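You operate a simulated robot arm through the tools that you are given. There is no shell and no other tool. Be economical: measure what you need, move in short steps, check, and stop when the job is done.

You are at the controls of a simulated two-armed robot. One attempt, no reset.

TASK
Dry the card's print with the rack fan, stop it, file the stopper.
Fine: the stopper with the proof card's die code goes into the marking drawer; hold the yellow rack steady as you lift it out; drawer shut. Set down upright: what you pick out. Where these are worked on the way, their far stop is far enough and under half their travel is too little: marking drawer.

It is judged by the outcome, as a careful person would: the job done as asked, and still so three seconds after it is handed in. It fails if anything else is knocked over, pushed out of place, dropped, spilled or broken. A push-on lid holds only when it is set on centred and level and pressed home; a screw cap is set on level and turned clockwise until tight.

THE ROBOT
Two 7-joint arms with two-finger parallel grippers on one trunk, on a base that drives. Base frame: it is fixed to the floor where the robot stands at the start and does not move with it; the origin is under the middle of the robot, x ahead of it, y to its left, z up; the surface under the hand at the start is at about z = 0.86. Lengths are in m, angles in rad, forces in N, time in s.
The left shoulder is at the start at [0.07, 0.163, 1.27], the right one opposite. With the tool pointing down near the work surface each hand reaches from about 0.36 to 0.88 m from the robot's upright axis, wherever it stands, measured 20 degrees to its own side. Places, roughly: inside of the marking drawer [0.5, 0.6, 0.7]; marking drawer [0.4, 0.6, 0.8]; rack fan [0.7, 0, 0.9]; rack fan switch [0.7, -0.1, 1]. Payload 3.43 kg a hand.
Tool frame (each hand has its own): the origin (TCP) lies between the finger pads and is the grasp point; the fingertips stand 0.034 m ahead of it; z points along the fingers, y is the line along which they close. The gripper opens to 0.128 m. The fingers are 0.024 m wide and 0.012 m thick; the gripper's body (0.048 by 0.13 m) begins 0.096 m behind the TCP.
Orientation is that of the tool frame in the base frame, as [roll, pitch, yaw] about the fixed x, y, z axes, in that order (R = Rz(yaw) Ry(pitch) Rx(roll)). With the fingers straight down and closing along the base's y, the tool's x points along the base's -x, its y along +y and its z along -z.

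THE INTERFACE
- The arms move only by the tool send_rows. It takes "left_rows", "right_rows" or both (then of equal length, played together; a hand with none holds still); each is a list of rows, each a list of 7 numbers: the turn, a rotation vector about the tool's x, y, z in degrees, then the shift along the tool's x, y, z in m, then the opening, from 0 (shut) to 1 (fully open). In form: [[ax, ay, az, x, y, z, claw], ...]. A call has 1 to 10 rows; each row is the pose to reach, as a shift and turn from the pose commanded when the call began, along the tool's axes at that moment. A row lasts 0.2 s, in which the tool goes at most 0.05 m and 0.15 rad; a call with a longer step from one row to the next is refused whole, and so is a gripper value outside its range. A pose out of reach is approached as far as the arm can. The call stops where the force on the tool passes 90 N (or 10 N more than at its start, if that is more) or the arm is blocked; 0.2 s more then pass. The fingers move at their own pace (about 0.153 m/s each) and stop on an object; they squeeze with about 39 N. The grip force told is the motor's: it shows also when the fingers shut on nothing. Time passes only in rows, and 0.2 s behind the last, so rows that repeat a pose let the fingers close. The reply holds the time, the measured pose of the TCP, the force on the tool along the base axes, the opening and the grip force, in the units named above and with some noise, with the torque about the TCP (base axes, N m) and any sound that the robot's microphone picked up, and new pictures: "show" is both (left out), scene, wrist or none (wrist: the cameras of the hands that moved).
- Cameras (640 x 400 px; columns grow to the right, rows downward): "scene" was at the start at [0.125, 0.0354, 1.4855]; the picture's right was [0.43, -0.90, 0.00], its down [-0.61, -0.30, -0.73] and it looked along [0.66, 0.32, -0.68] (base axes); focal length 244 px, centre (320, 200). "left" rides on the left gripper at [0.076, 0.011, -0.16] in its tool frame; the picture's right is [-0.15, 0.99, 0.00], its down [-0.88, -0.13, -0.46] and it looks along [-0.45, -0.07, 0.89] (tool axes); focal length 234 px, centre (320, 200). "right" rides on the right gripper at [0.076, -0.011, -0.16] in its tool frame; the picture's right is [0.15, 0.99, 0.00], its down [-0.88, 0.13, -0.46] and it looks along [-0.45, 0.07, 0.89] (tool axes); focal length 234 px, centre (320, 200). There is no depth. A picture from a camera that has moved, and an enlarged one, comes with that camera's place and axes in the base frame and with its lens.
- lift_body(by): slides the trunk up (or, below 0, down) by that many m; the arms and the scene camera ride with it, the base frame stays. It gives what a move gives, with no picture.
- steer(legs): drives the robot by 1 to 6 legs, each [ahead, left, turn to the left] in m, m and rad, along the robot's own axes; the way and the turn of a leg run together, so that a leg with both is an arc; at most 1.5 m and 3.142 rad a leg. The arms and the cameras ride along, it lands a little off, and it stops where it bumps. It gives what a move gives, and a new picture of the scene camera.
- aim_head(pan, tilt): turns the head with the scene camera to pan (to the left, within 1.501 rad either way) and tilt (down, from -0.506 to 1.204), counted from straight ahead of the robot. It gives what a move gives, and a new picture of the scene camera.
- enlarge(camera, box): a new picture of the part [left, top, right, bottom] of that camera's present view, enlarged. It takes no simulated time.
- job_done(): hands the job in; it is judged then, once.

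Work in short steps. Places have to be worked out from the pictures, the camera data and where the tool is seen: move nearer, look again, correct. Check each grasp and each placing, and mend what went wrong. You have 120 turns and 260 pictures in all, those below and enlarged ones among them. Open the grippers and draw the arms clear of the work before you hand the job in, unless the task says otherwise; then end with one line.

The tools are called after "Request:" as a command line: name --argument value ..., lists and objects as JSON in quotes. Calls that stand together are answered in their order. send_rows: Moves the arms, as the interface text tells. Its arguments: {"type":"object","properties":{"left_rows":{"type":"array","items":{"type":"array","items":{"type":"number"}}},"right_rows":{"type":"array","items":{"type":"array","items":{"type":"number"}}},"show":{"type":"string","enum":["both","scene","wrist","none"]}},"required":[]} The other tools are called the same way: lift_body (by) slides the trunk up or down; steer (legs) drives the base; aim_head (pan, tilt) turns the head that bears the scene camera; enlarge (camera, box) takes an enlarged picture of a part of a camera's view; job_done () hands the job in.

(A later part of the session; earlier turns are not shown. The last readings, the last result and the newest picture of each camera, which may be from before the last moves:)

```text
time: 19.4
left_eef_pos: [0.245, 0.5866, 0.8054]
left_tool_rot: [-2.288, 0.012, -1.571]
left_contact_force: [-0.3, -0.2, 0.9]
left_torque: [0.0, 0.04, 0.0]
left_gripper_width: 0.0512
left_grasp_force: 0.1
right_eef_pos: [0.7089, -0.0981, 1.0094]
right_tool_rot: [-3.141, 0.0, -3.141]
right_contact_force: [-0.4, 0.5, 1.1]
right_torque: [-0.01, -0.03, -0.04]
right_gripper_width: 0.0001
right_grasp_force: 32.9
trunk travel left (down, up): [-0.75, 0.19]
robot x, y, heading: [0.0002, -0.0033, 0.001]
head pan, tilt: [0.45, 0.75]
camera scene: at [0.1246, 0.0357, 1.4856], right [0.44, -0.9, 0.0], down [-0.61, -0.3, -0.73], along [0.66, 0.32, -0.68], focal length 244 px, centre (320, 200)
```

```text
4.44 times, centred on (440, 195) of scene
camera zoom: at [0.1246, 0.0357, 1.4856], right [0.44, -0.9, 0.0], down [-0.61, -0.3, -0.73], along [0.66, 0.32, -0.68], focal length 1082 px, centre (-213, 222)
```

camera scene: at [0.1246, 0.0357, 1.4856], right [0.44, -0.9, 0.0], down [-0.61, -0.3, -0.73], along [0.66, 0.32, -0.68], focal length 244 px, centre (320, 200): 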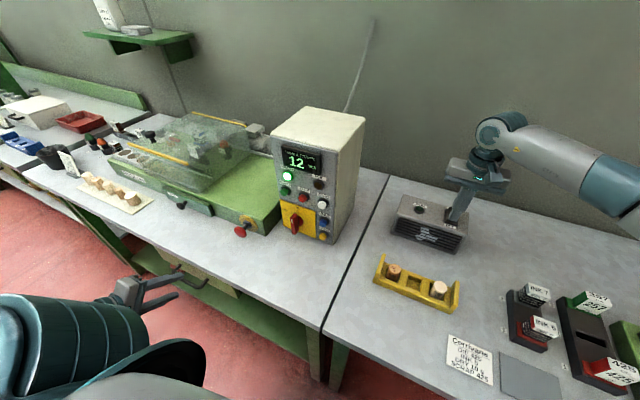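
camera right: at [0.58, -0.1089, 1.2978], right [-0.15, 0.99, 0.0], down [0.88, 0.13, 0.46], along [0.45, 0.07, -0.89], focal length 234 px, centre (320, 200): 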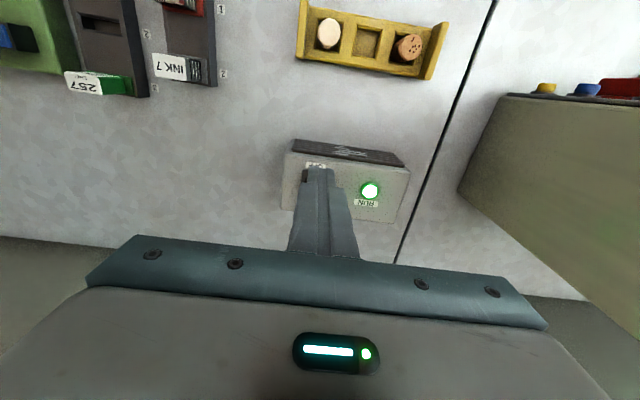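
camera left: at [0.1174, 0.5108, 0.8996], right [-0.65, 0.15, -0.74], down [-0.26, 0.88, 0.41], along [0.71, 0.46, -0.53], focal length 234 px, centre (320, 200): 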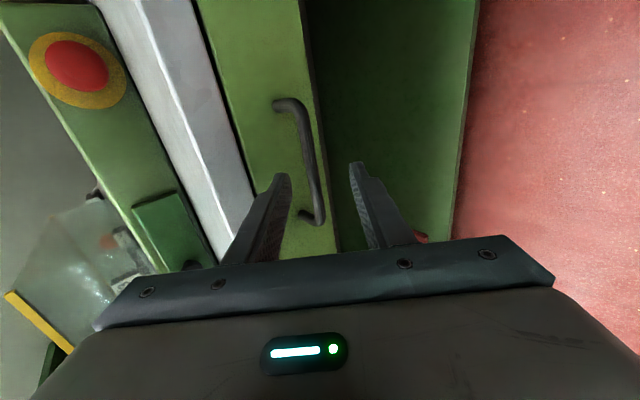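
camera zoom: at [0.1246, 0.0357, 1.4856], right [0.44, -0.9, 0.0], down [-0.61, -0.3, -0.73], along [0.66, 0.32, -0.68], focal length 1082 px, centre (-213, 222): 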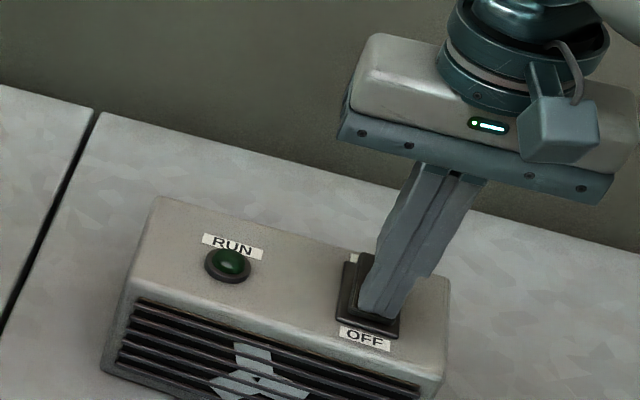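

Lamp off and no force on the finger. I lift straight up and check it stays off.

Request:
send_rows --right_rows '[[0, 0, 0, 0, 0, -0.01, 0], [0, 0, 0, 0, 0, -0.03, 0], [0, 0, 0, 0, 0, -0.06, 0], [0, 0, 0, 0, 0, -0.1, 0], [0, 0, 0, 0, 0, -0.14, 0]]' --show "scene"

Request:
enlarge --camera "scene" --box '[360, 180, 480, 310]'

```text
time: 20.6
left_eef_pos: [0.2448, 0.587, 0.805]
left_tool_rot: [-2.29, 0.012, -1.57]
left_contact_force: [-0.4, 1.1, -0.3]
left_torque: [-0.01, -0.03, -0.03]
left_gripper_width: 0.0511
left_grasp_force: 0.0
right_eef_pos: [0.7087, -0.0971, 1.1494]
right_tool_rot: [-3.141, 0.001, -3.14]
right_contact_force: [-0.7, 0.0, -0.4]
right_torque: [-0.03, -0.02, -0.01]
right_gripper_width: 0.0
right_grasp_force: 32.9
trunk travel left (down, up): [-0.75, 0.19]
robot x, y, heading: [-0.0015, 0.0004, 0.001]
head pan, tilt: [0.45, 0.75]
camera scene: at [0.124, 0.0364, 1.4855], right [0.44, -0.9, 0.0], down [-0.61, -0.3, -0.73], along [0.66, 0.32, -0.68], focal length 244 px, centre (320, 200)
```

scene: 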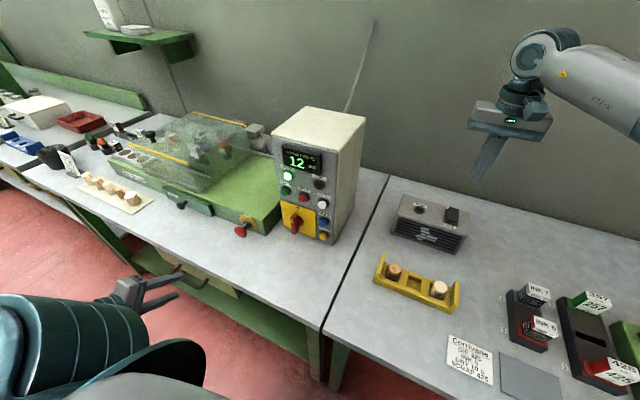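

```text
3.08 times, centred on (420, 245) of scene
camera zoom: at [0.124, 0.0364, 1.4855], right [0.44, -0.9, 0.0], down [-0.61, -0.3, -0.73], along [0.66, 0.32, -0.68], focal length 749 px, centre (12, 62)
```

zoom: 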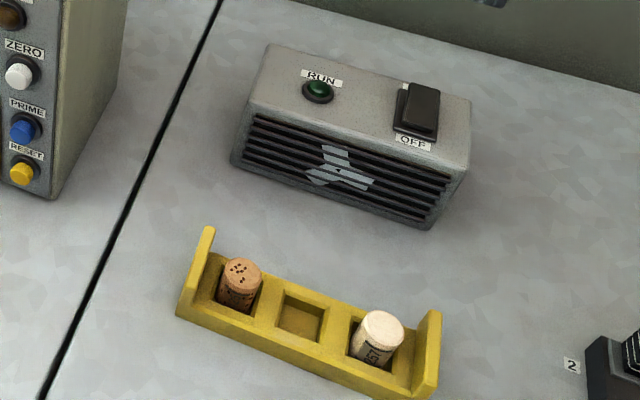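

Fan stays off. Now advance the left hand onto the handle and close.

Request:
send_rows --left_rows '[[0, 0, 0, 0, 0, 0.02, 0.4], [0, 0, 0, 0, 0, 0.04, 0.4], [0, 0, 0, 0, 0, 0.056, 0.4], [0, 0, 0, 0, 0, 0.056, 0.0], [0, 0, 0, 0, 0, 0.056, 0.0], [0, 0, 0, 0, 0, 0.056, 0.0]]' --show "wrist"

```text
time: 22.0
left_eef_pos: [0.2869, 0.5867, 0.7778]
left_tool_rot: [-2.28, 0.018, -1.57]
left_contact_force: [-20.9, -5.7, 57.3]
left_torque: [-1.53, -0.09, 0.34]
left_gripper_width: 0.0117
left_grasp_force: 45.1
left hand out of reach, approached as far as the arm can: row 3, 4, 5, 6
right_eef_pos: [0.7041, -0.1023, 1.1511]
right_tool_rot: [3.135, 0.003, -3.14]
right_contact_force: [-0.2, -1.1, 0.5]
right_torque: [0.02, -0.01, -0.01]
right_gripper_width: 0.0
right_grasp_force: 32.3
trunk travel left (down, up): [-0.75, 0.19]
robot x, y, heading: [-0.0025, 0.0036, -0.0]
head pan, tilt: [0.45, 0.75]
camera left: at [0.1581, 0.5104, 0.8722], right [-0.64, 0.16, -0.75], down [-0.26, 0.87, 0.41], along [0.72, 0.46, -0.52], focal length 234 px, centre (320, 200)
```

left: 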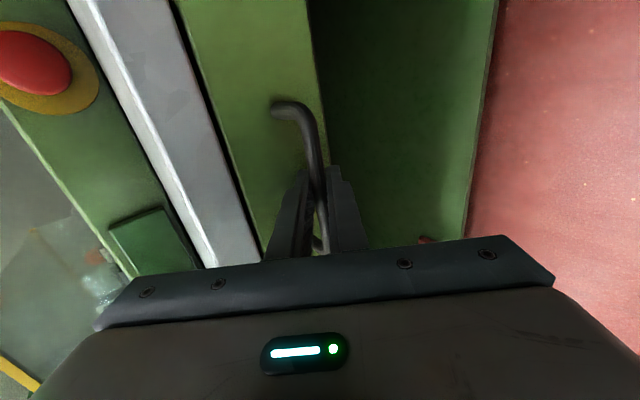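

The bar is gripped (11.7 mm). I try pulling the drawer straight out 5 cm.

Request:
send_rows --left_rows '[[0, 0, 0, 0, 0.007, -0.0075, 0.0], [0, 0, 0, 0, 0.014, -0.0155, 0.0], [0, 0, 0, 0, 0.022, -0.025, 0.0], [0, 0, 0, 0, 0.03, -0.035, 0.0], [0, 0, 0, 0, 0.036, -0.042, 0.0]]' --show "both"

```text
time: 23.2
left_eef_pos: [0.232, 0.5864, 0.7776]
left_tool_rot: [-2.282, 0.021, -1.569]
left_contact_force: [-1.0, -2.6, 58.4]
left_torque: [-1.71, -0.17, -0.21]
left_gripper_width: 0.0122
left_grasp_force: 44.8
right_eef_pos: [0.7051, -0.1015, 1.1496]
right_tool_rot: [3.136, 0.001, -3.139]
right_contact_force: [0.2, 0.0, -0.7]
right_torque: [0.03, -0.01, -0.05]
right_gripper_width: 0.0001
right_grasp_force: 34.0
trunk travel left (down, up): [-0.75, 0.19]
robot x, y, heading: [-0.0016, 0.0023, 0.002]
head pan, tilt: [0.45, 0.75]
camera scene: at [0.1218, 0.0288, 1.4861], right [0.44, -0.9, 0.0], down [-0.61, -0.29, -0.73], along [0.66, 0.32, -0.68], focal length 244 px, centre (320, 200)
camera left: at [0.1035, 0.51, 0.8719], right [-0.64, 0.16, -0.75], down [-0.26, 0.87, 0.41], along [0.72, 0.46, -0.52], focal length 234 px, centre (320, 200)
```

scene: 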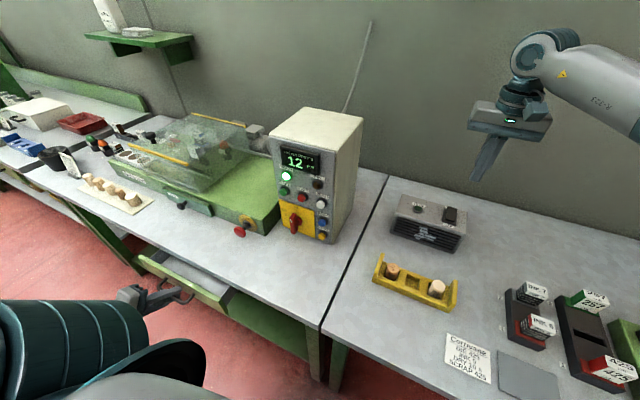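
left: 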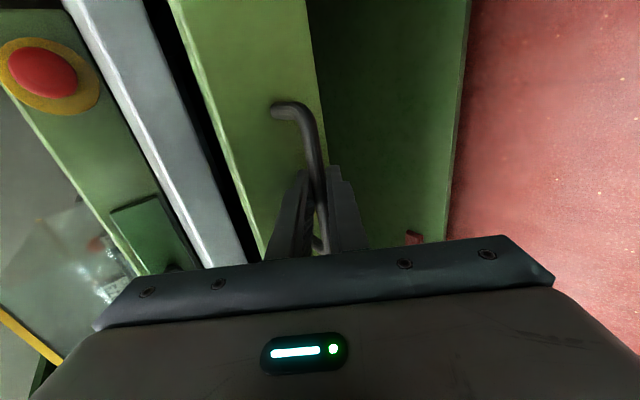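

It slides out nicely. I relieve the upward strain a little and pull another 10 cm.

Request:
send_rows --left_rows '[[0, 0, 0, 0, 0.005, -0.019, 0.0], [0, 0, 0, 0, 0.015, -0.032, 0.0], [0, 0, 0, 0, 0.027, -0.047, 0.0], [0, 0, 0, 0, 0.04, -0.062, 0.0], [0, 0, 0, 0, 0.053, -0.077, 0.0], [0, 0, 0, 0, 0.06, -0.084, 0.0]]' --show "both"

```text
time: 24.6
left_eef_pos: [0.1292, 0.594, 0.7828]
left_tool_rot: [-2.297, 0.006, -1.57]
left_contact_force: [0.4, -19.9, -38.4]
left_torque: [-0.73, 0.16, 0.56]
left_gripper_width: 0.0118
left_grasp_force: 45.0
left hand out of reach, approached as far as the arm can: row 6
right_eef_pos: [0.7098, -0.0955, 1.1482]
right_tool_rot: [3.141, -0.001, -3.139]
right_contact_force: [0.5, -0.1, -0.5]
right_torque: [0.02, -0.02, -0.02]
right_gripper_width: 0.0
right_grasp_force: 32.9
trunk travel left (down, up): [-0.75, 0.19]
robot x, y, heading: [-0.0015, 0.0021, 0.001]
head pan, tilt: [0.45, 0.75]
camera scene: at [0.1259, 0.0375, 1.4851], right [0.44, -0.9, 0.0], down [-0.61, -0.3, -0.73], along [0.66, 0.32, -0.68], focal length 244 px, centre (320, 200)
camera left: at [0.0018, 0.5172, 0.8793], right [-0.66, 0.15, -0.74], down [-0.25, 0.88, 0.4], along [0.71, 0.45, -0.54], focal length 234 px, centre (320, 200)
```

scene: 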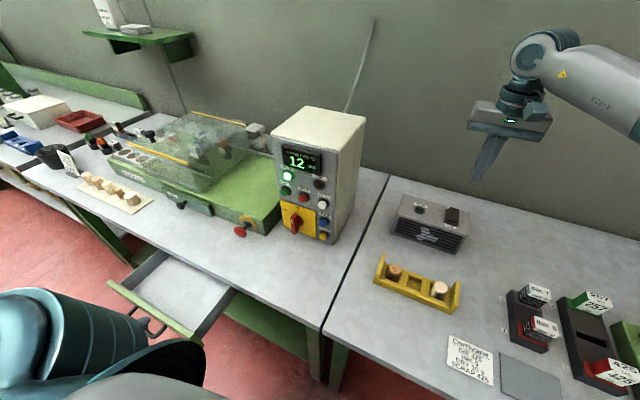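
left: 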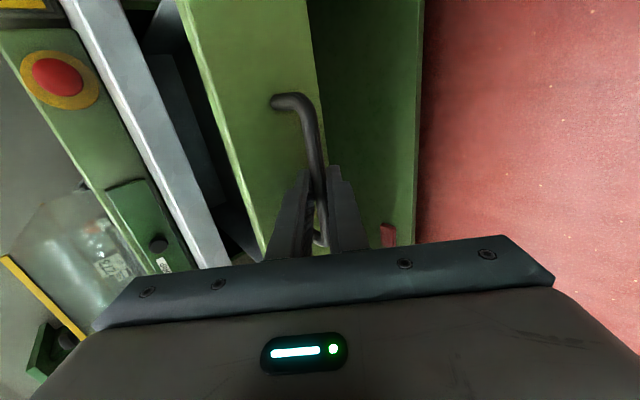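

Open ~16 cm. I try a further 4 cm to be safely beyond half travel / find the stop.

Request:
send_rows --left_rows '[[0, 0, 0, 0, 0.009, -0.008, 0.0], [0, 0, 0, 0, 0.016, -0.015, 0.0], [0, 0, 0, 0, 0.022, -0.022, 0.0], [0, 0, 0, 0, 0.029, -0.03, 0.0]]' --show "scene"

```text
time: 25.6
left_eef_pos: [0.0922, 0.603, 0.7905]
left_tool_rot: [-2.295, 0.008, -1.572]
left_contact_force: [1.0, -19.8, -36.7]
left_torque: [-0.85, 0.5, 0.43]
left_gripper_width: 0.0118
left_grasp_force: 44.5
left hand out of reach, approached as far as the arm can: row 1, 2, 3, 4
right_eef_pos: [0.7092, -0.0957, 1.1481]
right_tool_rot: [3.141, 0.0, -3.141]
right_contact_force: [-0.5, -0.6, -0.8]
right_torque: [0.01, -0.02, -0.02]
right_gripper_width: 0.0001
right_grasp_force: 32.8
trunk travel left (down, up): [-0.75, 0.19]
robot x, y, heading: [0.0013, -0.0031, 0.004]
head pan, tilt: [0.45, 0.75]
camera scene: at [0.1255, 0.0378, 1.4853], right [0.44, -0.9, 0.0], down [-0.61, -0.3, -0.73], along [0.66, 0.32, -0.68], focal length 244 px, centre (320, 200)
```

scene: 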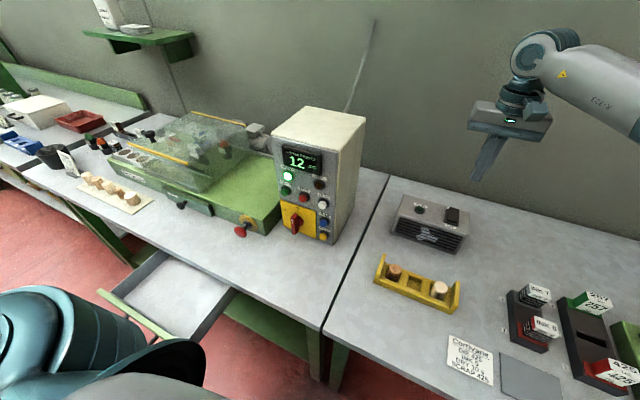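

About 19.5 cm open, enough. Release and retract along the tool axis.

Request:
send_rows --left_rows '[[0, 0, 0, 0, 0.0, 0.0, 0.45], [0, 0, 0, 0, 0.0, 0.0, 0.45], [0, 0, 0, 0, 0.0, -0.02, 0.45], [0, 0, 0, 0, 0.0, -0.05, 0.45], [0, 0, 0, 0, 0.0, -0.08, 0.45]]' --show "both"

```text
time: 26.8
left_eef_pos: [0.0681, 0.6153, 0.8098]
left_tool_rot: [-2.311, -0.003, -1.585]
left_contact_force: [-0.2, 0.0, 0.1]
left_torque: [-0.01, 0.02, 0.0]
left_gripper_width: 0.0575
left_grasp_force: 0.0
left hand out of reach, approached as far as the arm can: row 3, 4, 5
right_eef_pos: [0.7093, -0.0986, 1.1484]
right_tool_rot: [3.141, -0.001, -3.14]
right_contact_force: [-0.2, 0.2, -0.4]
right_torque: [0.02, 0.01, -0.01]
right_gripper_width: 0.0
right_grasp_force: 32.7
trunk travel left (down, up): [-0.75, 0.19]
robot x, y, heading: [0.0003, 0.002, 0.002]
head pan, tilt: [0.45, 0.75]
camera scene: at [0.1249, 0.0359, 1.4855], right [0.44, -0.9, 0.0], down [-0.61, -0.3, -0.73], along [0.66, 0.32, -0.68], focal length 244 px, centre (320, 200)
camera left: at [-0.0589, 0.5429, 0.9089], right [-0.66, 0.15, -0.73], down [-0.24, 0.89, 0.4], along [0.71, 0.44, -0.55], focal length 234 px, centre (320, 200)
```

scene: 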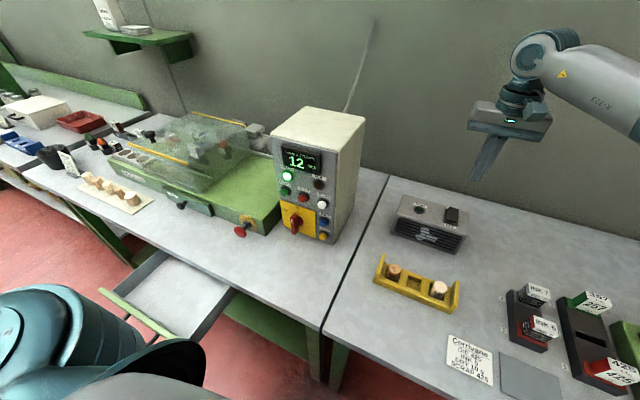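
left: 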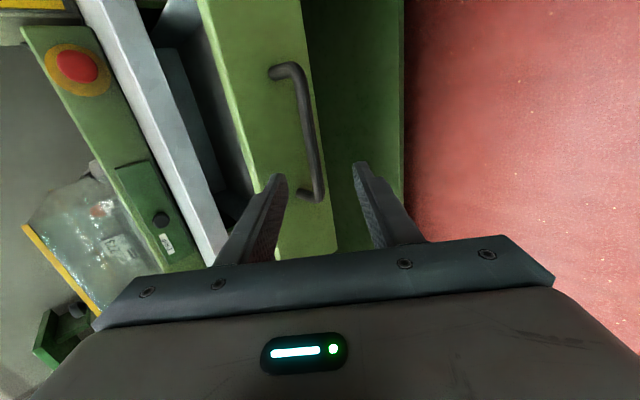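

Handle is clear of the fingertips. I raise the left hand and untilt it.

Request:
send_rows --left_rows '[[0, 0, 0, 0, -0.02, -0.025, 0.45], [0, 0, 0, 0, -0.045, -0.05, 0.45], [-8, 0, 0, 0, -0.07, -0.07, 0.6], [-16, 0, 0, 0, -0.095, -0.09, 0.8], [-24, 0, 0, 0, -0.12, -0.11, 1], [-32, 0, 0, 0, -0.145, -0.13, 1], [-40, 0, 0, 0, -0.17, -0.15, 1], [-47.5, 0, 0, 0, -0.195, -0.16, 1], [-47.5, 0, 0, 0, -0.21, -0.16, 1]]' --show "both"

```text
time: 28.8
left_eef_pos: [0.0768, 0.6121, 1.0526]
left_tool_rot: [-3.075, 0.008, -1.572]
left_contact_force: [0.0, 0.3, 0.3]
left_torque: [0.0, 0.0, 0.04]
left_gripper_width: 0.1281
left_grasp_force: 0.1
left hand out of reach, approached as far as the arm can: row 1, 2, 8, 9
right_eef_pos: [0.7097, -0.0963, 1.1488]
right_tool_rot: [3.141, -0.001, -3.141]
right_contact_force: [-0.1, -0.2, 0.1]
right_torque: [0.03, -0.03, -0.01]
right_gripper_width: 0.0002
right_grasp_force: 33.0
trunk travel left (down, up): [-0.75, 0.19]
robot x, y, heading: [-0.0044, -0.0013, 0.002]
head pan, tilt: [0.45, 0.75]
camera scene: at [0.125, 0.0361, 1.4855], right [0.44, -0.9, 0.0], down [-0.61, -0.3, -0.73], along [0.66, 0.32, -0.68], focal length 244 px, centre (320, 200)
camera left: at [0.0548, 0.5361, 1.2104], right [-0.99, 0.15, -0.06], down [0.1, 0.88, 0.47], along [0.12, 0.46, -0.88], focal length 234 px, centre (320, 200)
```

scene: 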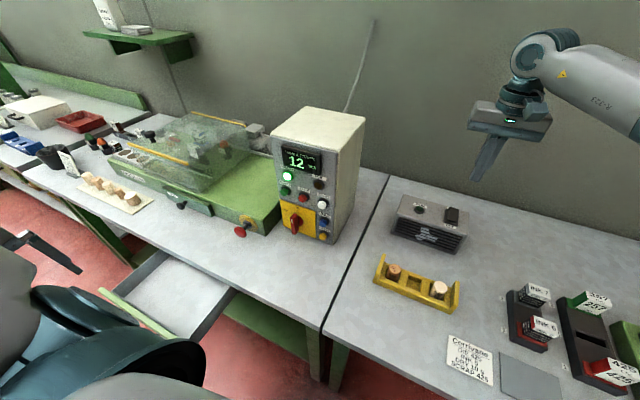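
left: 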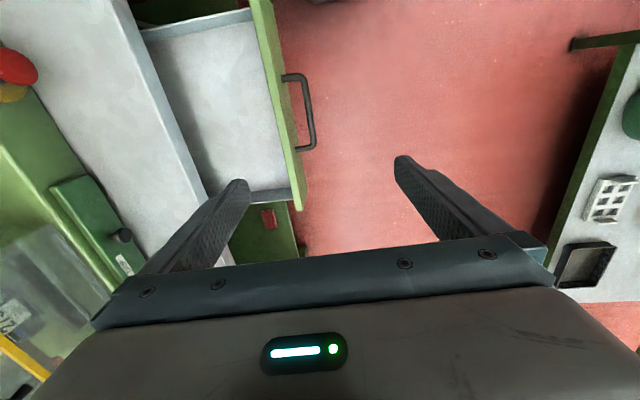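

The drawer is empty and open. I bring the left hand up and forward toward the work area, levelling it; the right hand comes back to look over the rack.

Request:
send_rows --left_rows '[[-3.8, 0, 0, 0.0, -0.0, -0.04, 1], [-3.8, 0, 0, 0.02, -0.02, -0.08, 1], [-3.8, 0, 0, 0.05, -0.05, -0.1, 1], [-3.8, 0, 0, 0.08, -0.08, -0.12, 1], [-3.8, 0, 0, 0.11, -0.11, -0.14, 1], [-3.8, 0, 0, 0.14, -0.14, -0.15, 1], [-3.8, 0, 0, 0.17, -0.17, -0.15, 1], [-3.8, 0, 0, 0.2, -0.2, -0.15, 1], [-3.8, 0, 0, 0.225, -0.235, -0.15, 1], [-3.8, 0, 0, 0.25, -0.27, -0.15, 1]]' --right_rows '[[0, 0, 0, 0.035, -0.01, 0, 0.3], [0, 0, 0, 0.07, -0.02, 0, 0.5], [0, 0, 0, 0.105, -0.03, 0, 0.7], [0, 0, 0, 0.14, -0.04, 0, 1], [0, 0, 0, 0.175, -0.05, 0, 1], [0, 0, 0, 0.21, -0.05, 0, 1], [0, 0, 0, 0.245, -0.05, 0, 1], [0, 0, 0, 0.28, -0.05, 0, 1], [0, 0, 0, 0.28, -0.05, 0, 1], [0, 0, 0, 0.28, -0.05, 0, 1]]' --show "both"

```text
time: 31.0
left_eef_pos: [0.209, 0.5322, 1.0066]
left_tool_rot: [3.102, 0.009, -1.569]
left_contact_force: [-0.9, 0.5, -1.1]
left_torque: [0.0, -0.01, 0.0]
left_gripper_width: 0.1281
left_grasp_force: 0.0
left hand out of reach, approached as far as the arm can: row 1, 2, 3, 4, 5, 6, 7, 8, 9, 10
right_eef_pos: [0.4288, -0.1478, 1.1494]
right_tool_rot: [3.141, 0.002, -3.141]
right_contact_force: [0.5, 0.5, 0.2]
right_torque: [-0.04, -0.02, 0.02]
right_gripper_width: 0.128
right_grasp_force: 0.1
trunk travel left (down, up): [-0.75, 0.19]
robot x, y, heading: [-0.0022, 0.0009, 0.004]
head pan, tilt: [0.45, 0.75]
camera scene: at [0.1245, 0.0357, 1.4856], right [0.44, -0.9, 0.0], down [-0.61, -0.3, -0.73], along [0.66, 0.32, -0.68], focal length 244 px, centre (320, 200)
camera right: at [0.3538, -0.1598, 1.3085], right [-0.15, 0.99, 0.0], down [0.88, 0.13, 0.46], along [0.45, 0.07, -0.89], focal length 234 px, centre (320, 200)
camera left: at [0.2048, 0.4555, 1.1661], right [-0.99, 0.14, 0.04], down [0.15, 0.88, 0.46], along [0.03, 0.46, -0.89], focal length 234 px, centre (320, 200)
```

scene: 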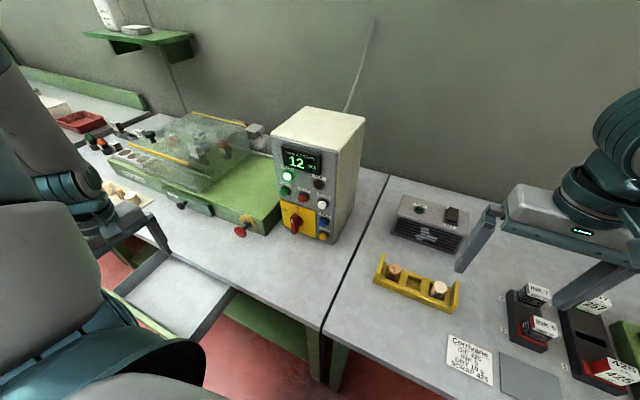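
right: 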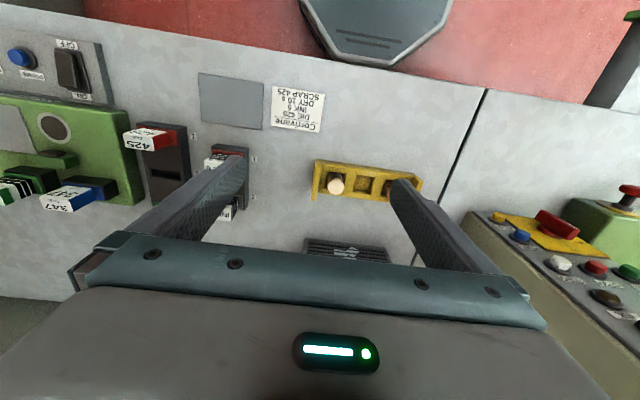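
left: 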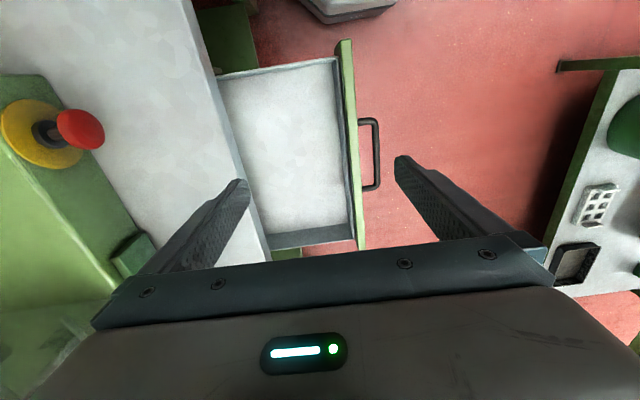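

The left wrist is at a joint limit in this yaw, so I turn it back the other way (+az) toward the opposite orientation.

Request:
send_rows --left_rows '[[0, 0, 8.5, 0, 0, 0, 1], [0, 0, 17, 0, 0, 0, 1], [0, 0, 25.5, 0, 0, 0, 1], [0, 0, 34, 0, 0, 0, 1], [0, 0, 42.5, 0, 0, 0, 1], [0, 0, 51, 0, 0, 0, 1], [0, 0, 59.5, 0, 0, 0, 1], [0, 0, 68, 0, 0, 0, 1], [0, 0, 76.5, 0, 0, 0, 1], [0, 0, 85, 0, 0, 0, 1]]' --show "none"

Request:
enlarge --camera "right" --box '[290, 140, 450, 270]'

```text
time: 33.2
left_eef_pos: [0.2096, 0.53, 1.0095]
left_tool_rot: [3.127, -0.04, -3.055]
left_contact_force: [-0.1, 0.2, 0.1]
left_torque: [-0.02, 0.0, -0.01]
left_gripper_width: 0.128
left_grasp_force: 0.0
right_eef_pos: [0.428, -0.1474, 1.148]
right_tool_rot: [3.142, -0.001, -3.141]
right_contact_force: [0.1, -0.2, 0.1]
right_torque: [-0.01, -0.03, 0.03]
right_gripper_width: 0.1278
right_grasp_force: 0.1
trunk travel left (down, up): [-0.75, 0.19]
robot x, y, heading: [-0.0016, 0.0012, -0.005]
head pan, tilt: [0.45, 0.75]
```

```text
3.08 times, centred on (370, 205) of right
camera zoom: at [0.354, -0.1596, 1.3085], right [-0.15, 0.99, 0.0], down [0.88, 0.13, 0.46], along [0.45, 0.07, -0.89], focal length 720 px, centre (166, 185)
```

zoom: 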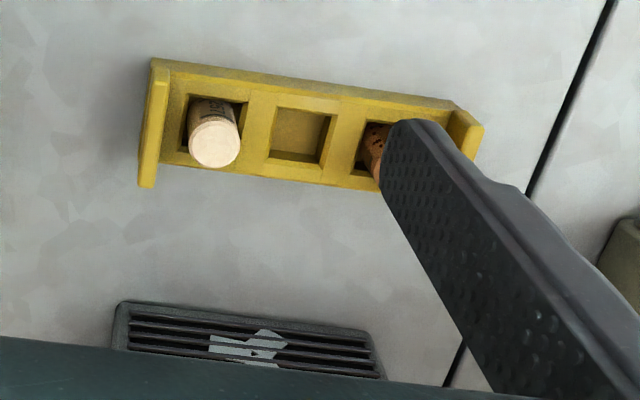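

Rack spans x≈0.487–0.551, y≈−0.14–0.045. I turn both hands so fingers close along x: right over the rack's right end, left rising toward the rack's left side.

Request:
send_rows --left_rows '[[0, 0, 8.5, 0, 0, -0.045, 1], [0, 0, 17, -0.0105, -0.0175, -0.09, 1], [0, 0, 25.5, -0.027, -0.0455, -0.12, 1], [0, 0, 34, -0.046, -0.077, -0.15, 1], [0, 0, 42.5, -0.069, -0.115, -0.17, 1], [0, 0, 51, -0.092, -0.154, -0.18, 1], [0, 0, 59.5, -0.1155, -0.1925, -0.19, 1], [0, 0, 68, -0.1386, -0.231, -0.19, 1], [0, 0, 76.5, -0.1617, -0.2695, -0.19, 1], [0, 0, 85, -0.1827, -0.3045, -0.19, 1]]' --right_rows '[[0, 0, -8.5, -0.01, 0.001, 0, 1], [0, 0, -17, -0.02, 0.003, 0, 1], [0, 0, -25.5, -0.03, 0.005, 0, 1], [0, 0, -34, -0.04, 0.007, 0, 1], [0, 0, -42.5, -0.05, 0.009, 0, 1], [0, 0, -51, -0.06, 0.011, 0, 1], [0, 0, -59.5, -0.07, 0.013, 0, 1], [0, 0, -68, -0.08, 0.013, 0, 1], [0, 0, -76.5, -0.09, 0.013, 0, 1], [0, 0, -85, -0.09, 0.013, 0, 1]]' --show "both"

```text
time: 35.4
left_eef_pos: [0.4286, 0.2384, 1.1859]
left_tool_rot: [-3.102, -0.021, 1.743]
left_contact_force: [0.1, -0.5, -0.2]
left_torque: [0.05, 0.0, -0.01]
left_gripper_width: 0.1279
left_grasp_force: 0.0
right_eef_pos: [0.5176, -0.1391, 1.149]
right_tool_rot: [3.138, 0.003, -1.81]
right_contact_force: [0.4, 0.4, -0.2]
right_torque: [0.03, 0.03, 0.0]
right_gripper_width: 0.128
right_grasp_force: 0.0
right hand out of reach, approached as far as the arm can: row 9, 10
trunk travel left (down, up): [-0.75, 0.19]
robot x, y, heading: [0.0011, 0.0003, 0.004]
head pan, tilt: [0.45, 0.75]
camera scene: at [0.1266, 0.0336, 1.4854], right [0.44, -0.9, 0.0], down [-0.61, -0.3, -0.73], along [0.66, 0.32, -0.68], focal length 244 px, centre (320, 200)
camera right: at [0.5124, -0.2164, 1.309], right [-1.0, 0.09, 0.0], down [0.08, 0.89, 0.46], along [0.04, 0.46, -0.89], focal length 234 px, centre (320, 200)
camera left: at [0.4328, 0.3133, 1.3472], right [1.0, 0.03, -0.04], down [0.04, -0.9, 0.44], along [-0.03, -0.44, -0.9], focal length 234 px, centre (320, 200)
```

scene: 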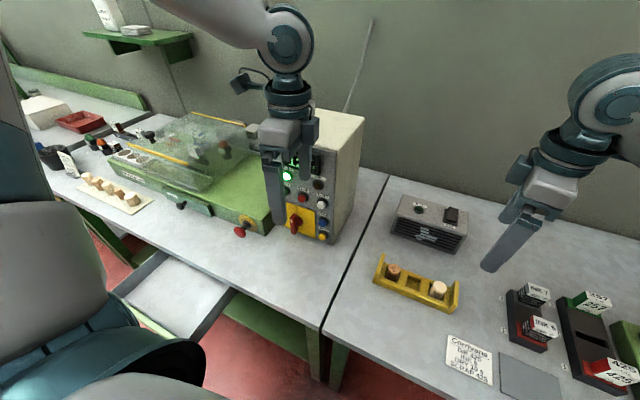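
right: 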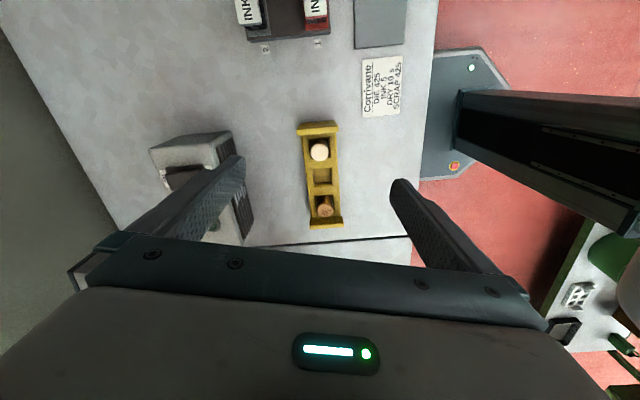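
left: 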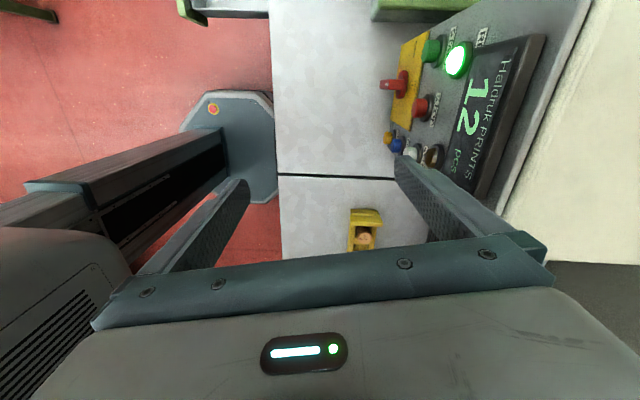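

Right wrist reached only yaw −104° here. I lower it toward working height to see whether the yaw frees up.

Request:
send_rows --right_rows '[[0, 0, -3, 0, 0, 0.03, 1], [0, 0, -6, 0, 0, 0.06, 1], [0, 0, -9, 0, 0, 0.09, 1], [0, 0, -13, 0, 0, 0.11, 1]]' --left_rows '[[0, 0, 3, 0, 0, 0, 1], [0, 0, 6, 0, 0, 0, 1], [0, 0, 10, 0, 0, 0, 1], [0, 0, 10, 0, 0, 0, 1]]' --show "wrist"

```text
time: 36.4
left_eef_pos: [0.4259, 0.243, 1.1872]
left_tool_rot: [-3.099, -0.01, 1.572]
left_contact_force: [-0.3, 1.2, -0.3]
left_torque: [-0.02, -0.02, 0.0]
left_gripper_width: 0.1281
left_grasp_force: 0.0
right_eef_pos: [0.5053, -0.0843, 1.0829]
right_tool_rot: [-3.101, -0.01, -1.712]
right_contact_force: [0.0, -0.5, 0.3]
right_torque: [0.01, -0.05, 0.0]
right_gripper_width: 0.128
right_grasp_force: 0.1
right hand out of reach, approached as far as the arm can: row 1, 2, 3, 4
trunk travel left (down, up): [-0.75, 0.19]
robot x, y, heading: [-0.0031, 0.0001, 0.001]
head pan, tilt: [0.45, 0.75]
camera right: at [0.5002, -0.1594, 1.2436], right [-1.0, -0.01, -0.04], down [-0.02, 0.9, 0.44], along [0.03, 0.44, -0.9], focal length 234 px, centre (320, 200)
camera left: at [0.4439, 0.3175, 1.3462], right [0.99, -0.15, -0.04], down [-0.11, -0.89, 0.45], along [-0.1, -0.44, -0.89], focal length 234 px, centre (320, 200)
```

right: 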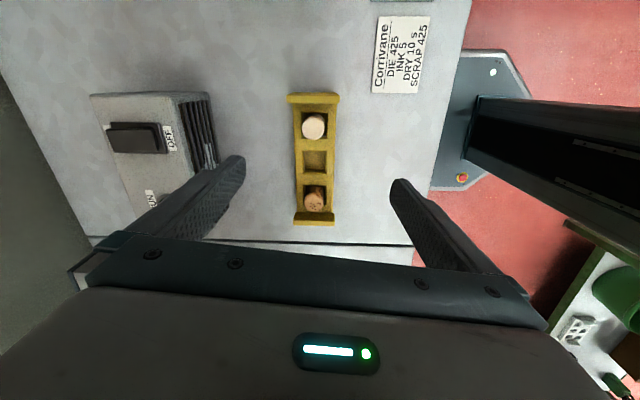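
left: 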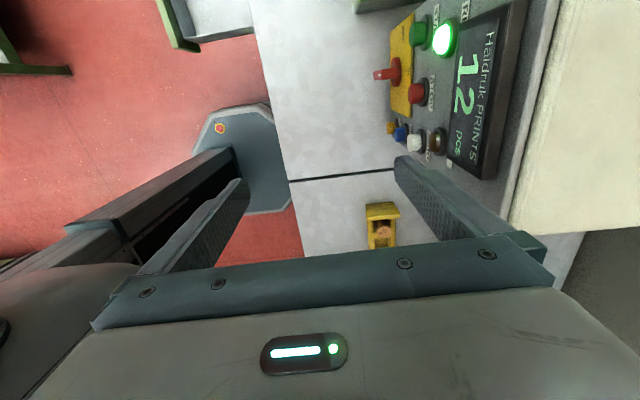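

Yaw frees up as the target gets more inboard; I shift the robot 0.12 m to its right so the right hand can align with the rack.

Request:
steer --legs '[[0, -0.12, 0]]'

```text
time: 37.6
left_eef_pos: [0.4273, 0.1245, 1.1872]
left_tool_rot: [-3.1, -0.012, 1.572]
left_contact_force: [0.4, -0.4, 0.2]
left_torque: [-0.01, -0.03, 0.01]
left_gripper_width: 0.1279
left_grasp_force: 0.0
right_eef_pos: [0.5062, -0.2023, 1.082]
right_tool_rot: [-3.1, -0.007, -1.712]
right_contact_force: [-0.3, 0.9, 0.3]
right_torque: [0.0, 0.01, 0.02]
right_gripper_width: 0.1279
right_grasp_force: 0.1
trunk travel left (down, up): [-0.75, 0.19]
robot x, y, heading: [-0.0011, -0.1174, 0.002]
head pan, tilt: [0.45, 0.75]
camera scene: at [0.1252, -0.0811, 1.4854], right [0.44, -0.9, 0.0], down [-0.61, -0.3, -0.73], along [0.66, 0.32, -0.68], focal length 244 px, centre (320, 200)
```

scene: 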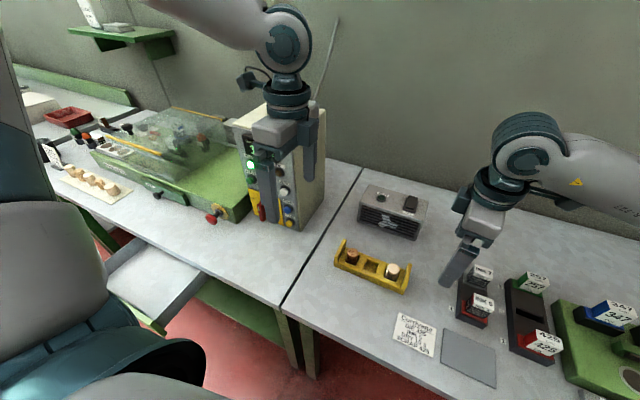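

Move the right hand above the rack's right end, level it and correct the yaw.

Request:
send_rows --right_rows '[[-1, 0, -2, -0.02, -0.001, 0.01, 1], [-2, 0, -4, -0.045, -0.002, 0.025, 1], [-2.4, 0, -6.6, -0.071, -0.003, 0.04, 1], [-2.4, 0, -6.6, -0.071, -0.003, 0.07, 1], [-2.4, 0, -6.6, -0.071, -0.003, 0.07, 1]]' --show "both"

```text
time: 38.8
left_eef_pos: [0.4278, 0.1304, 1.1851]
left_tool_rot: [-3.097, -0.007, 1.574]
left_contact_force: [-0.1, 0.5, -0.5]
left_torque: [-0.09, 0.01, 0.03]
left_gripper_width: 0.1279
left_grasp_force: 0.0
right_eef_pos: [0.5148, -0.096, 1.1028]
right_tool_rot: [-3.121, -0.001, -1.656]
right_contact_force: [0.1, 1.5, 0.2]
right_torque: [-0.04, 0.01, 0.01]
right_gripper_width: 0.1279
right_grasp_force: 0.1
right hand out of reach, approached as far as the arm can: row 1, 2, 3, 4, 5
trunk travel left (down, up): [-0.75, 0.19]
robot x, y, heading: [0.0004, -0.1174, 0.005]
head pan, tilt: [0.45, 0.75]
camera scene: at [0.126, -0.0758, 1.4852], right [0.44, -0.9, 0.0], down [-0.61, -0.3, -0.73], along [0.66, 0.32, -0.68], focal length 244 px, centre (320, 200)
camera right: at [0.5165, -0.1729, 1.2626], right [-1.0, -0.06, -0.02], down [-0.06, 0.89, 0.45], along [-0.01, 0.45, -0.89], focal length 234 px, centre (320, 200)
```

scene: 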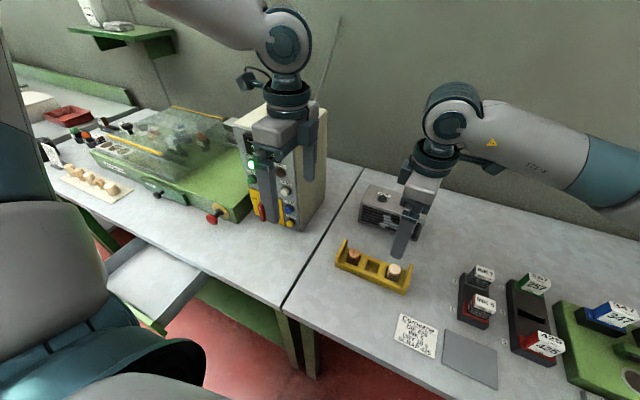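
right: 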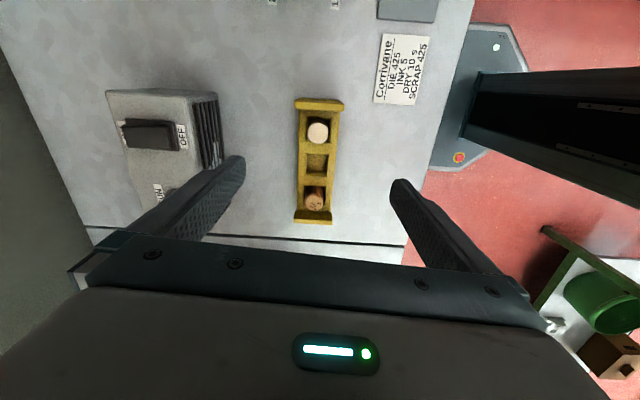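

IK is stuck near a limit. I back the yaw off 15°, descend to about z=0.98, then will try turning again there.

Request:
send_rows --right_rows '[[0, 0, 7, 0.01, 0, 0.0, 1], [0, 0, 15, 0.025, 0, 0.02, 1], [0, 0, 15, 0.036, 0, 0.05, 1], [0, 0, 15, 0.036, 0, 0.08, 1], [0, 0, 15, 0.036, 0, 0.11, 1], [0, 0, 15, 0.036, 0, 0.12, 1], [0, 0, 8, 0.036, 0, 0.12, 1], [0, 0, 2, 0.036, 0, 0.12, 1], [0, 0, -3, 0.036, 0, 0.12, 1]]' --show "wrist"

```text
time: 40.8
left_eef_pos: [0.4268, 0.1239, 1.1856]
left_tool_rot: [-3.1, -0.011, 1.574]
left_contact_force: [-0.3, 0.8, 0.2]
left_torque: [0.04, -0.05, -0.02]
left_gripper_width: 0.1283
left_grasp_force: 0.0
right_eef_pos: [0.5129, -0.138, 0.9819]
right_tool_rot: [-3.12, 0.004, -1.691]
right_contact_force: [-0.2, 0.0, -0.1]
right_torque: [-0.01, 0.01, -0.01]
right_gripper_width: 0.128
right_grasp_force: 0.1
right hand out of reach, approached as far as the arm can: row 9
trunk travel left (down, up): [-0.75, 0.19]
robot x, y, heading: [-0.0037, -0.1135, -0.002]
head pan, tilt: [0.45, 0.75]
camera right: at [0.5128, -0.2162, 1.1419], right [-1.0, -0.03, -0.02], down [-0.03, 0.89, 0.46], along [0.01, 0.46, -0.89], focal length 234 px, centre (320, 200)
```

right: 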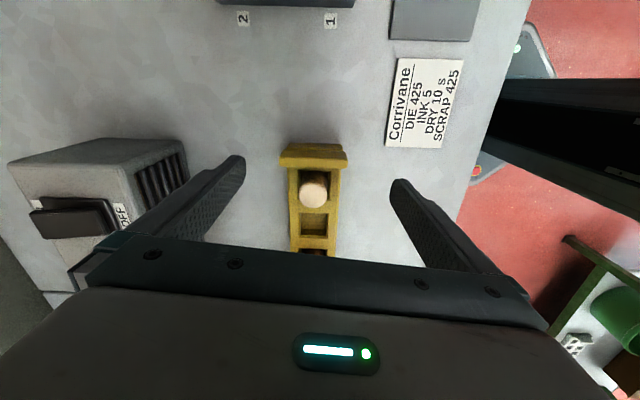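

Lower works better (yaw −97°). Zoom in to determine the rack's exact orientation.

Request:
enlarge --camera "right" --box '[240, 130, 400, 260]'

Request:
enlarge --camera "scene" --box '[300, 180, 480, 340]'

```text
3.08 times, centred on (320, 195) of right
camera zoom: at [0.5128, -0.2162, 1.1419], right [-1.0, -0.03, -0.02], down [-0.03, 0.89, 0.46], along [0.01, 0.46, -0.89], focal length 720 px, centre (320, 215)
```

zoom: 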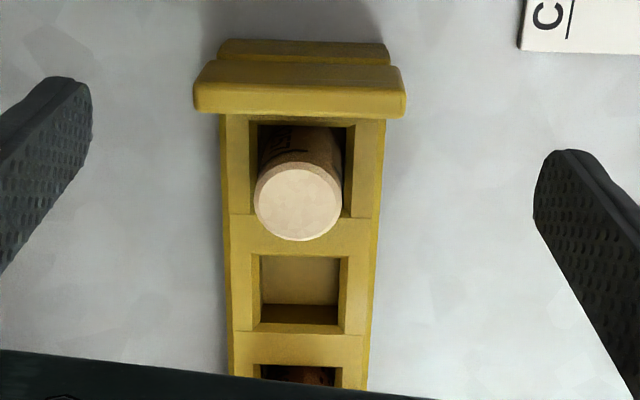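

```text
2.50 times, centred on (390, 260) of scene
camera zoom: at [0.1252, -0.0827, 1.4855], right [0.44, -0.9, 0.0], down [-0.61, -0.3, -0.73], along [0.66, 0.32, -0.68], focal length 609 px, centre (145, 50)
```

zoom: 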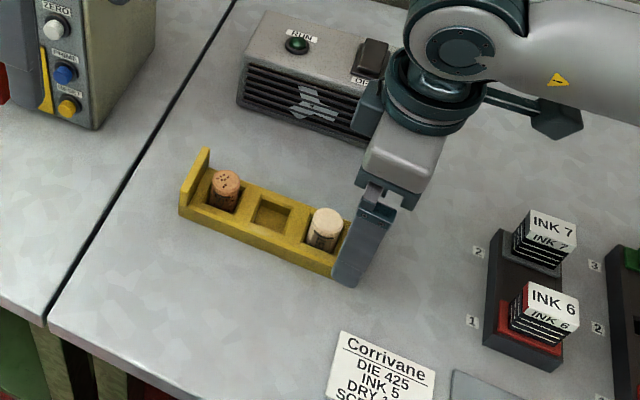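

Rack is aligned with the base axes; wall centred near (0.521, −0.143), top z≈0.92. I descend around it (fingers outside), centring in x and trying a bit more yaw.

Request:
send_rows --right_rows '[[0, 0, 0, 0.001, -0.008, 0.02, 1], [0, 0, -1, 0.001, -0.008, 0.04, 1], [0, 0, -3, 0.001, -0.008, 0.06, 1], [0, 0, -5, 0.001, -0.008, 0.075, 1], [0, 0, -7, 0.001, -0.008, 0.075, 1]]' --show "wrist"

```text
time: 42.0
left_eef_pos: [0.4248, 0.1242, 1.1859]
left_tool_rot: [-3.1, -0.011, 1.573]
left_contact_force: [-0.2, 0.0, 0.9]
left_torque: [0.03, 0.03, 0.0]
left_gripper_width: 0.1279
left_grasp_force: 0.1
right_eef_pos: [0.5214, -0.1411, 0.943]
right_tool_rot: [-3.119, 0.001, -1.677]
right_contact_force: [0.2, 0.3, -0.1]
right_torque: [-0.03, -0.01, 0.02]
right_gripper_width: 0.128
right_grasp_force: 0.0
right hand out of reach, approached as far as the arm can: row 3, 4, 5
trunk travel left (down, up): [-0.75, 0.19]
robot x, y, heading: [-0.002, -0.122, 0.002]
head pan, tilt: [0.45, 0.75]
camera right: at [0.5219, -0.2179, 1.103], right [-1.0, -0.04, -0.02], down [-0.05, 0.89, 0.45], along [0.0, 0.46, -0.89], focal length 234 px, centre (320, 200)
```

right: 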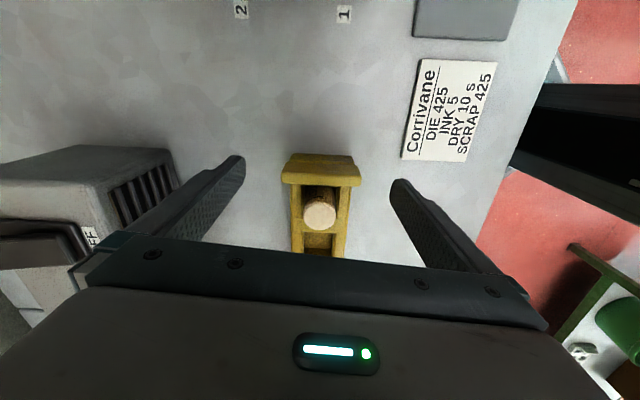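

Limit at −96°. I raise, shift the robot another 0.1 m right, and try again.

Request:
send_rows --right_rows '[[0, 0, 2, 0, 0, -0.04, 1], [0, 0, 5, 0, 0, -0.08, 1], [0, 0, 5, 0, 0, -0.12, 1]]' --show "none"

Request:
steer --legs '[[0, -0.1, 0]]'

```text
time: 42.8
left_eef_pos: [0.4258, 0.1224, 1.1861]
left_tool_rot: [-3.101, -0.011, 1.572]
left_contact_force: [0.4, 0.0, -0.1]
left_torque: [0.01, 0.01, -0.02]
left_gripper_width: 0.1279
left_grasp_force: 0.2
right_eef_pos: [0.5191, -0.1399, 1.0628]
right_tool_rot: [-3.121, 0.005, -1.763]
right_contact_force: [0.4, 0.7, 1.5]
right_torque: [0.02, 0.01, 0.02]
right_gripper_width: 0.1279
right_grasp_force: 0.1
trunk travel left (down, up): [-0.75, 0.19]
robot x, y, heading: [0.0029, -0.1165, 0.004]
head pan, tilt: [0.45, 0.75]
```

```text
time: 44.0
left_eef_pos: [0.4267, 0.0256, 1.1872]
left_tool_rot: [-3.1, -0.011, 1.574]
left_contact_force: [0.4, -0.3, 0.2]
left_torque: [-0.01, 0.01, 0.01]
left_gripper_width: 0.1281
left_grasp_force: 0.0
right_eef_pos: [0.5195, -0.2389, 1.0635]
right_tool_rot: [-3.118, 0.004, -1.763]
right_contact_force: [-0.9, 0.4, -0.3]
right_torque: [-0.01, -0.04, -0.03]
right_gripper_width: 0.128
right_grasp_force: 0.1
trunk travel left (down, up): [-0.75, 0.19]
robot x, y, heading: [-0.0011, -0.2177, 0.004]
head pan, tilt: [0.45, 0.75]
camera scene: at [0.1253, -0.1804, 1.4855], right [0.44, -0.9, 0.0], down [-0.61, -0.3, -0.73], along [0.66, 0.32, -0.68], focal length 244 px, centre (320, 200)
```

scene: 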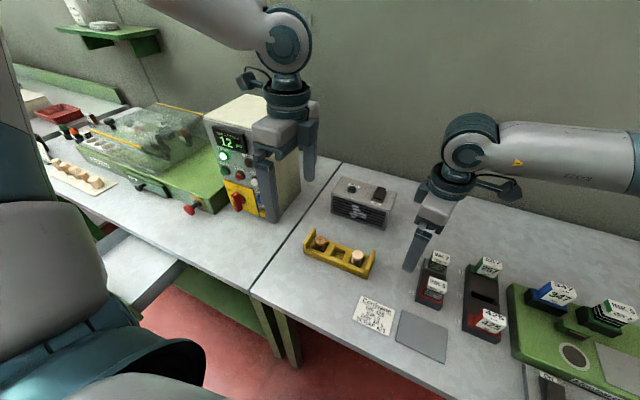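

Move right hand back over the rack wall and turn it there.

Request:
send_rows --right_rows '[[0, 0, 0, -0.04, 0.008, 0.0, 1], [0, 0, 0, -0.075, 0.015, 0.02, 1], [0, 0, 0, -0.096, 0.0187, 0.05, 1], [0, 0, -3, -0.096, 0.0187, 0.08, 1], [0, 0, -6, -0.096, 0.0187, 0.08, 1], [0, 0, -9, -0.096, 0.0187, 0.08, 1], [0, 0, -11, -0.096, 0.0187, 0.08, 1]]' --show "wrist"

```text
time: 45.6
left_eef_pos: [0.4261, 0.0251, 1.1862]
left_tool_rot: [-3.098, -0.013, 1.576]
left_contact_force: [-0.3, 0.1, 0.3]
left_torque: [0.06, 0.0, 0.02]
left_gripper_width: 0.1283
left_grasp_force: 0.1
right_eef_pos: [0.5222, -0.1411, 0.9821]
right_tool_rot: [-3.116, 0.002, -1.657]
right_contact_force: [0.1, -0.4, -0.5]
right_torque: [-0.03, 0.01, -0.01]
right_gripper_width: 0.1281
right_grasp_force: 0.1
right hand out of reach, approached as far as the arm can: row 6, 7
trunk travel left (down, up): [-0.75, 0.19]
robot x, y, heading: [-0.0007, -0.2183, 0.003]
head pan, tilt: [0.45, 0.75]
camera right: at [0.5236, -0.2187, 1.1426], right [-1.0, -0.06, -0.02], down [-0.06, 0.89, 0.45], along [-0.01, 0.45, -0.89], focal length 234 px, centre (320, 200)
```

right: 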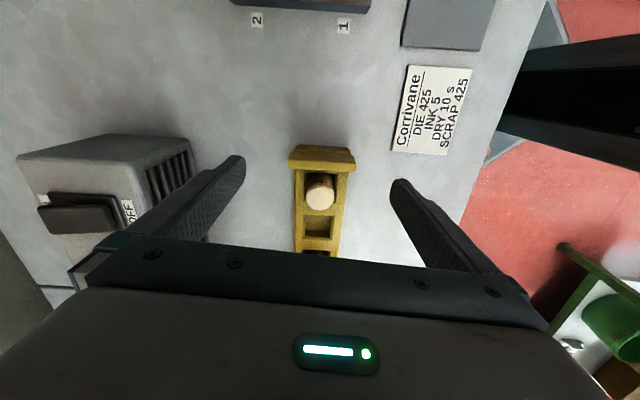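

Only 5° off now. A small base turn (+0.08 rad) with compensating shift will remove that.

Request:
steer --legs '[[0, -0.042, 0.08]]'

Request:
send_rows --right_rows '[[0, 0, 0, 0, 0, 0, 1]]' --show "wrist"

```text
time: 46.5
left_eef_pos: [0.4083, 0.0193, 1.1851]
left_tool_rot: [-3.099, -0.009, 1.653]
left_contact_force: [-0.8, 1.8, -0.2]
left_torque: [-0.05, 0.01, 0.0]
left_gripper_width: 0.1283
left_grasp_force: 0.1
right_eef_pos: [0.516, -0.1382, 0.9822]
right_tool_rot: [-3.116, -0.002, -1.577]
right_contact_force: [0.2, 0.5, 0.4]
right_torque: [-0.07, 0.04, -0.02]
right_gripper_width: 0.1279
right_grasp_force: 0.0
trunk travel left (down, up): [-0.75, 0.19]
robot x, y, heading: [0.0037, -0.2581, 0.081]
head pan, tilt: [0.45, 0.75]
camera scene: at [0.1241, -0.2082, 1.4853], right [0.51, -0.86, 0.0], down [-0.59, -0.35, -0.73], along [0.63, 0.37, -0.68], focal length 244 px, centre (320, 200)
```

scene: 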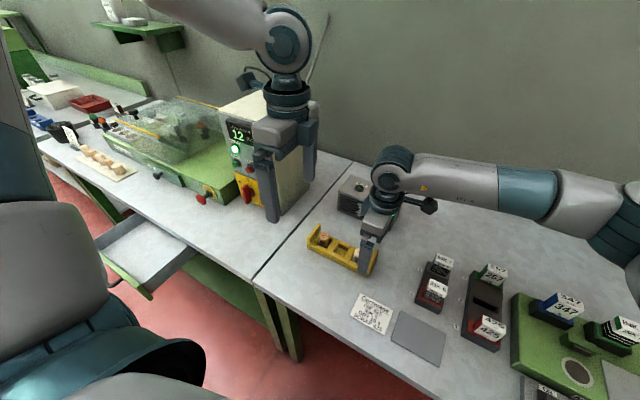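

```text
time: 46.9
left_eef_pos: [0.4065, 0.0175, 1.186]
left_tool_rot: [-3.097, -0.009, 1.656]
left_contact_force: [1.2, 0.0, 0.5]
left_torque: [-0.04, 0.0, 0.0]
left_gripper_width: 0.1281
left_grasp_force: 0.1
right_eef_pos: [0.5155, -0.1402, 0.9823]
right_tool_rot: [-3.117, 0.002, -1.576]
right_contact_force: [0.0, 0.7, 0.2]
right_torque: [-0.05, 0.04, -0.02]
right_gripper_width: 0.1279
right_grasp_force: 0.1
trunk travel left (down, up): [-0.75, 0.19]
robot x, y, heading: [0.0017, -0.2604, 0.08]
head pan, tilt: [0.45, 0.75]
camera right: at [0.5238, -0.217, 1.1427], right [-0.99, -0.14, -0.02], down [-0.14, 0.88, 0.45], along [-0.04, 0.45, -0.89], focal length 234 px, centre (320, 200)
```

right: 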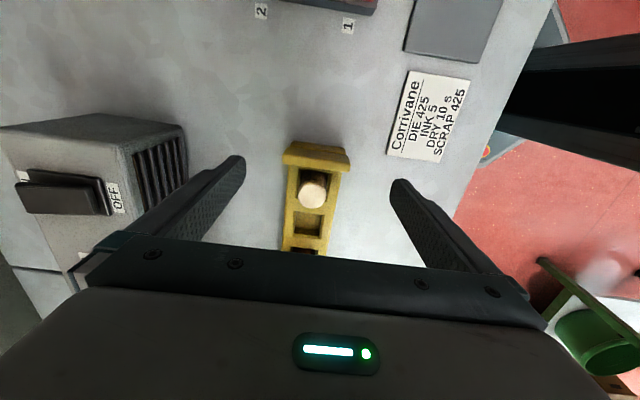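

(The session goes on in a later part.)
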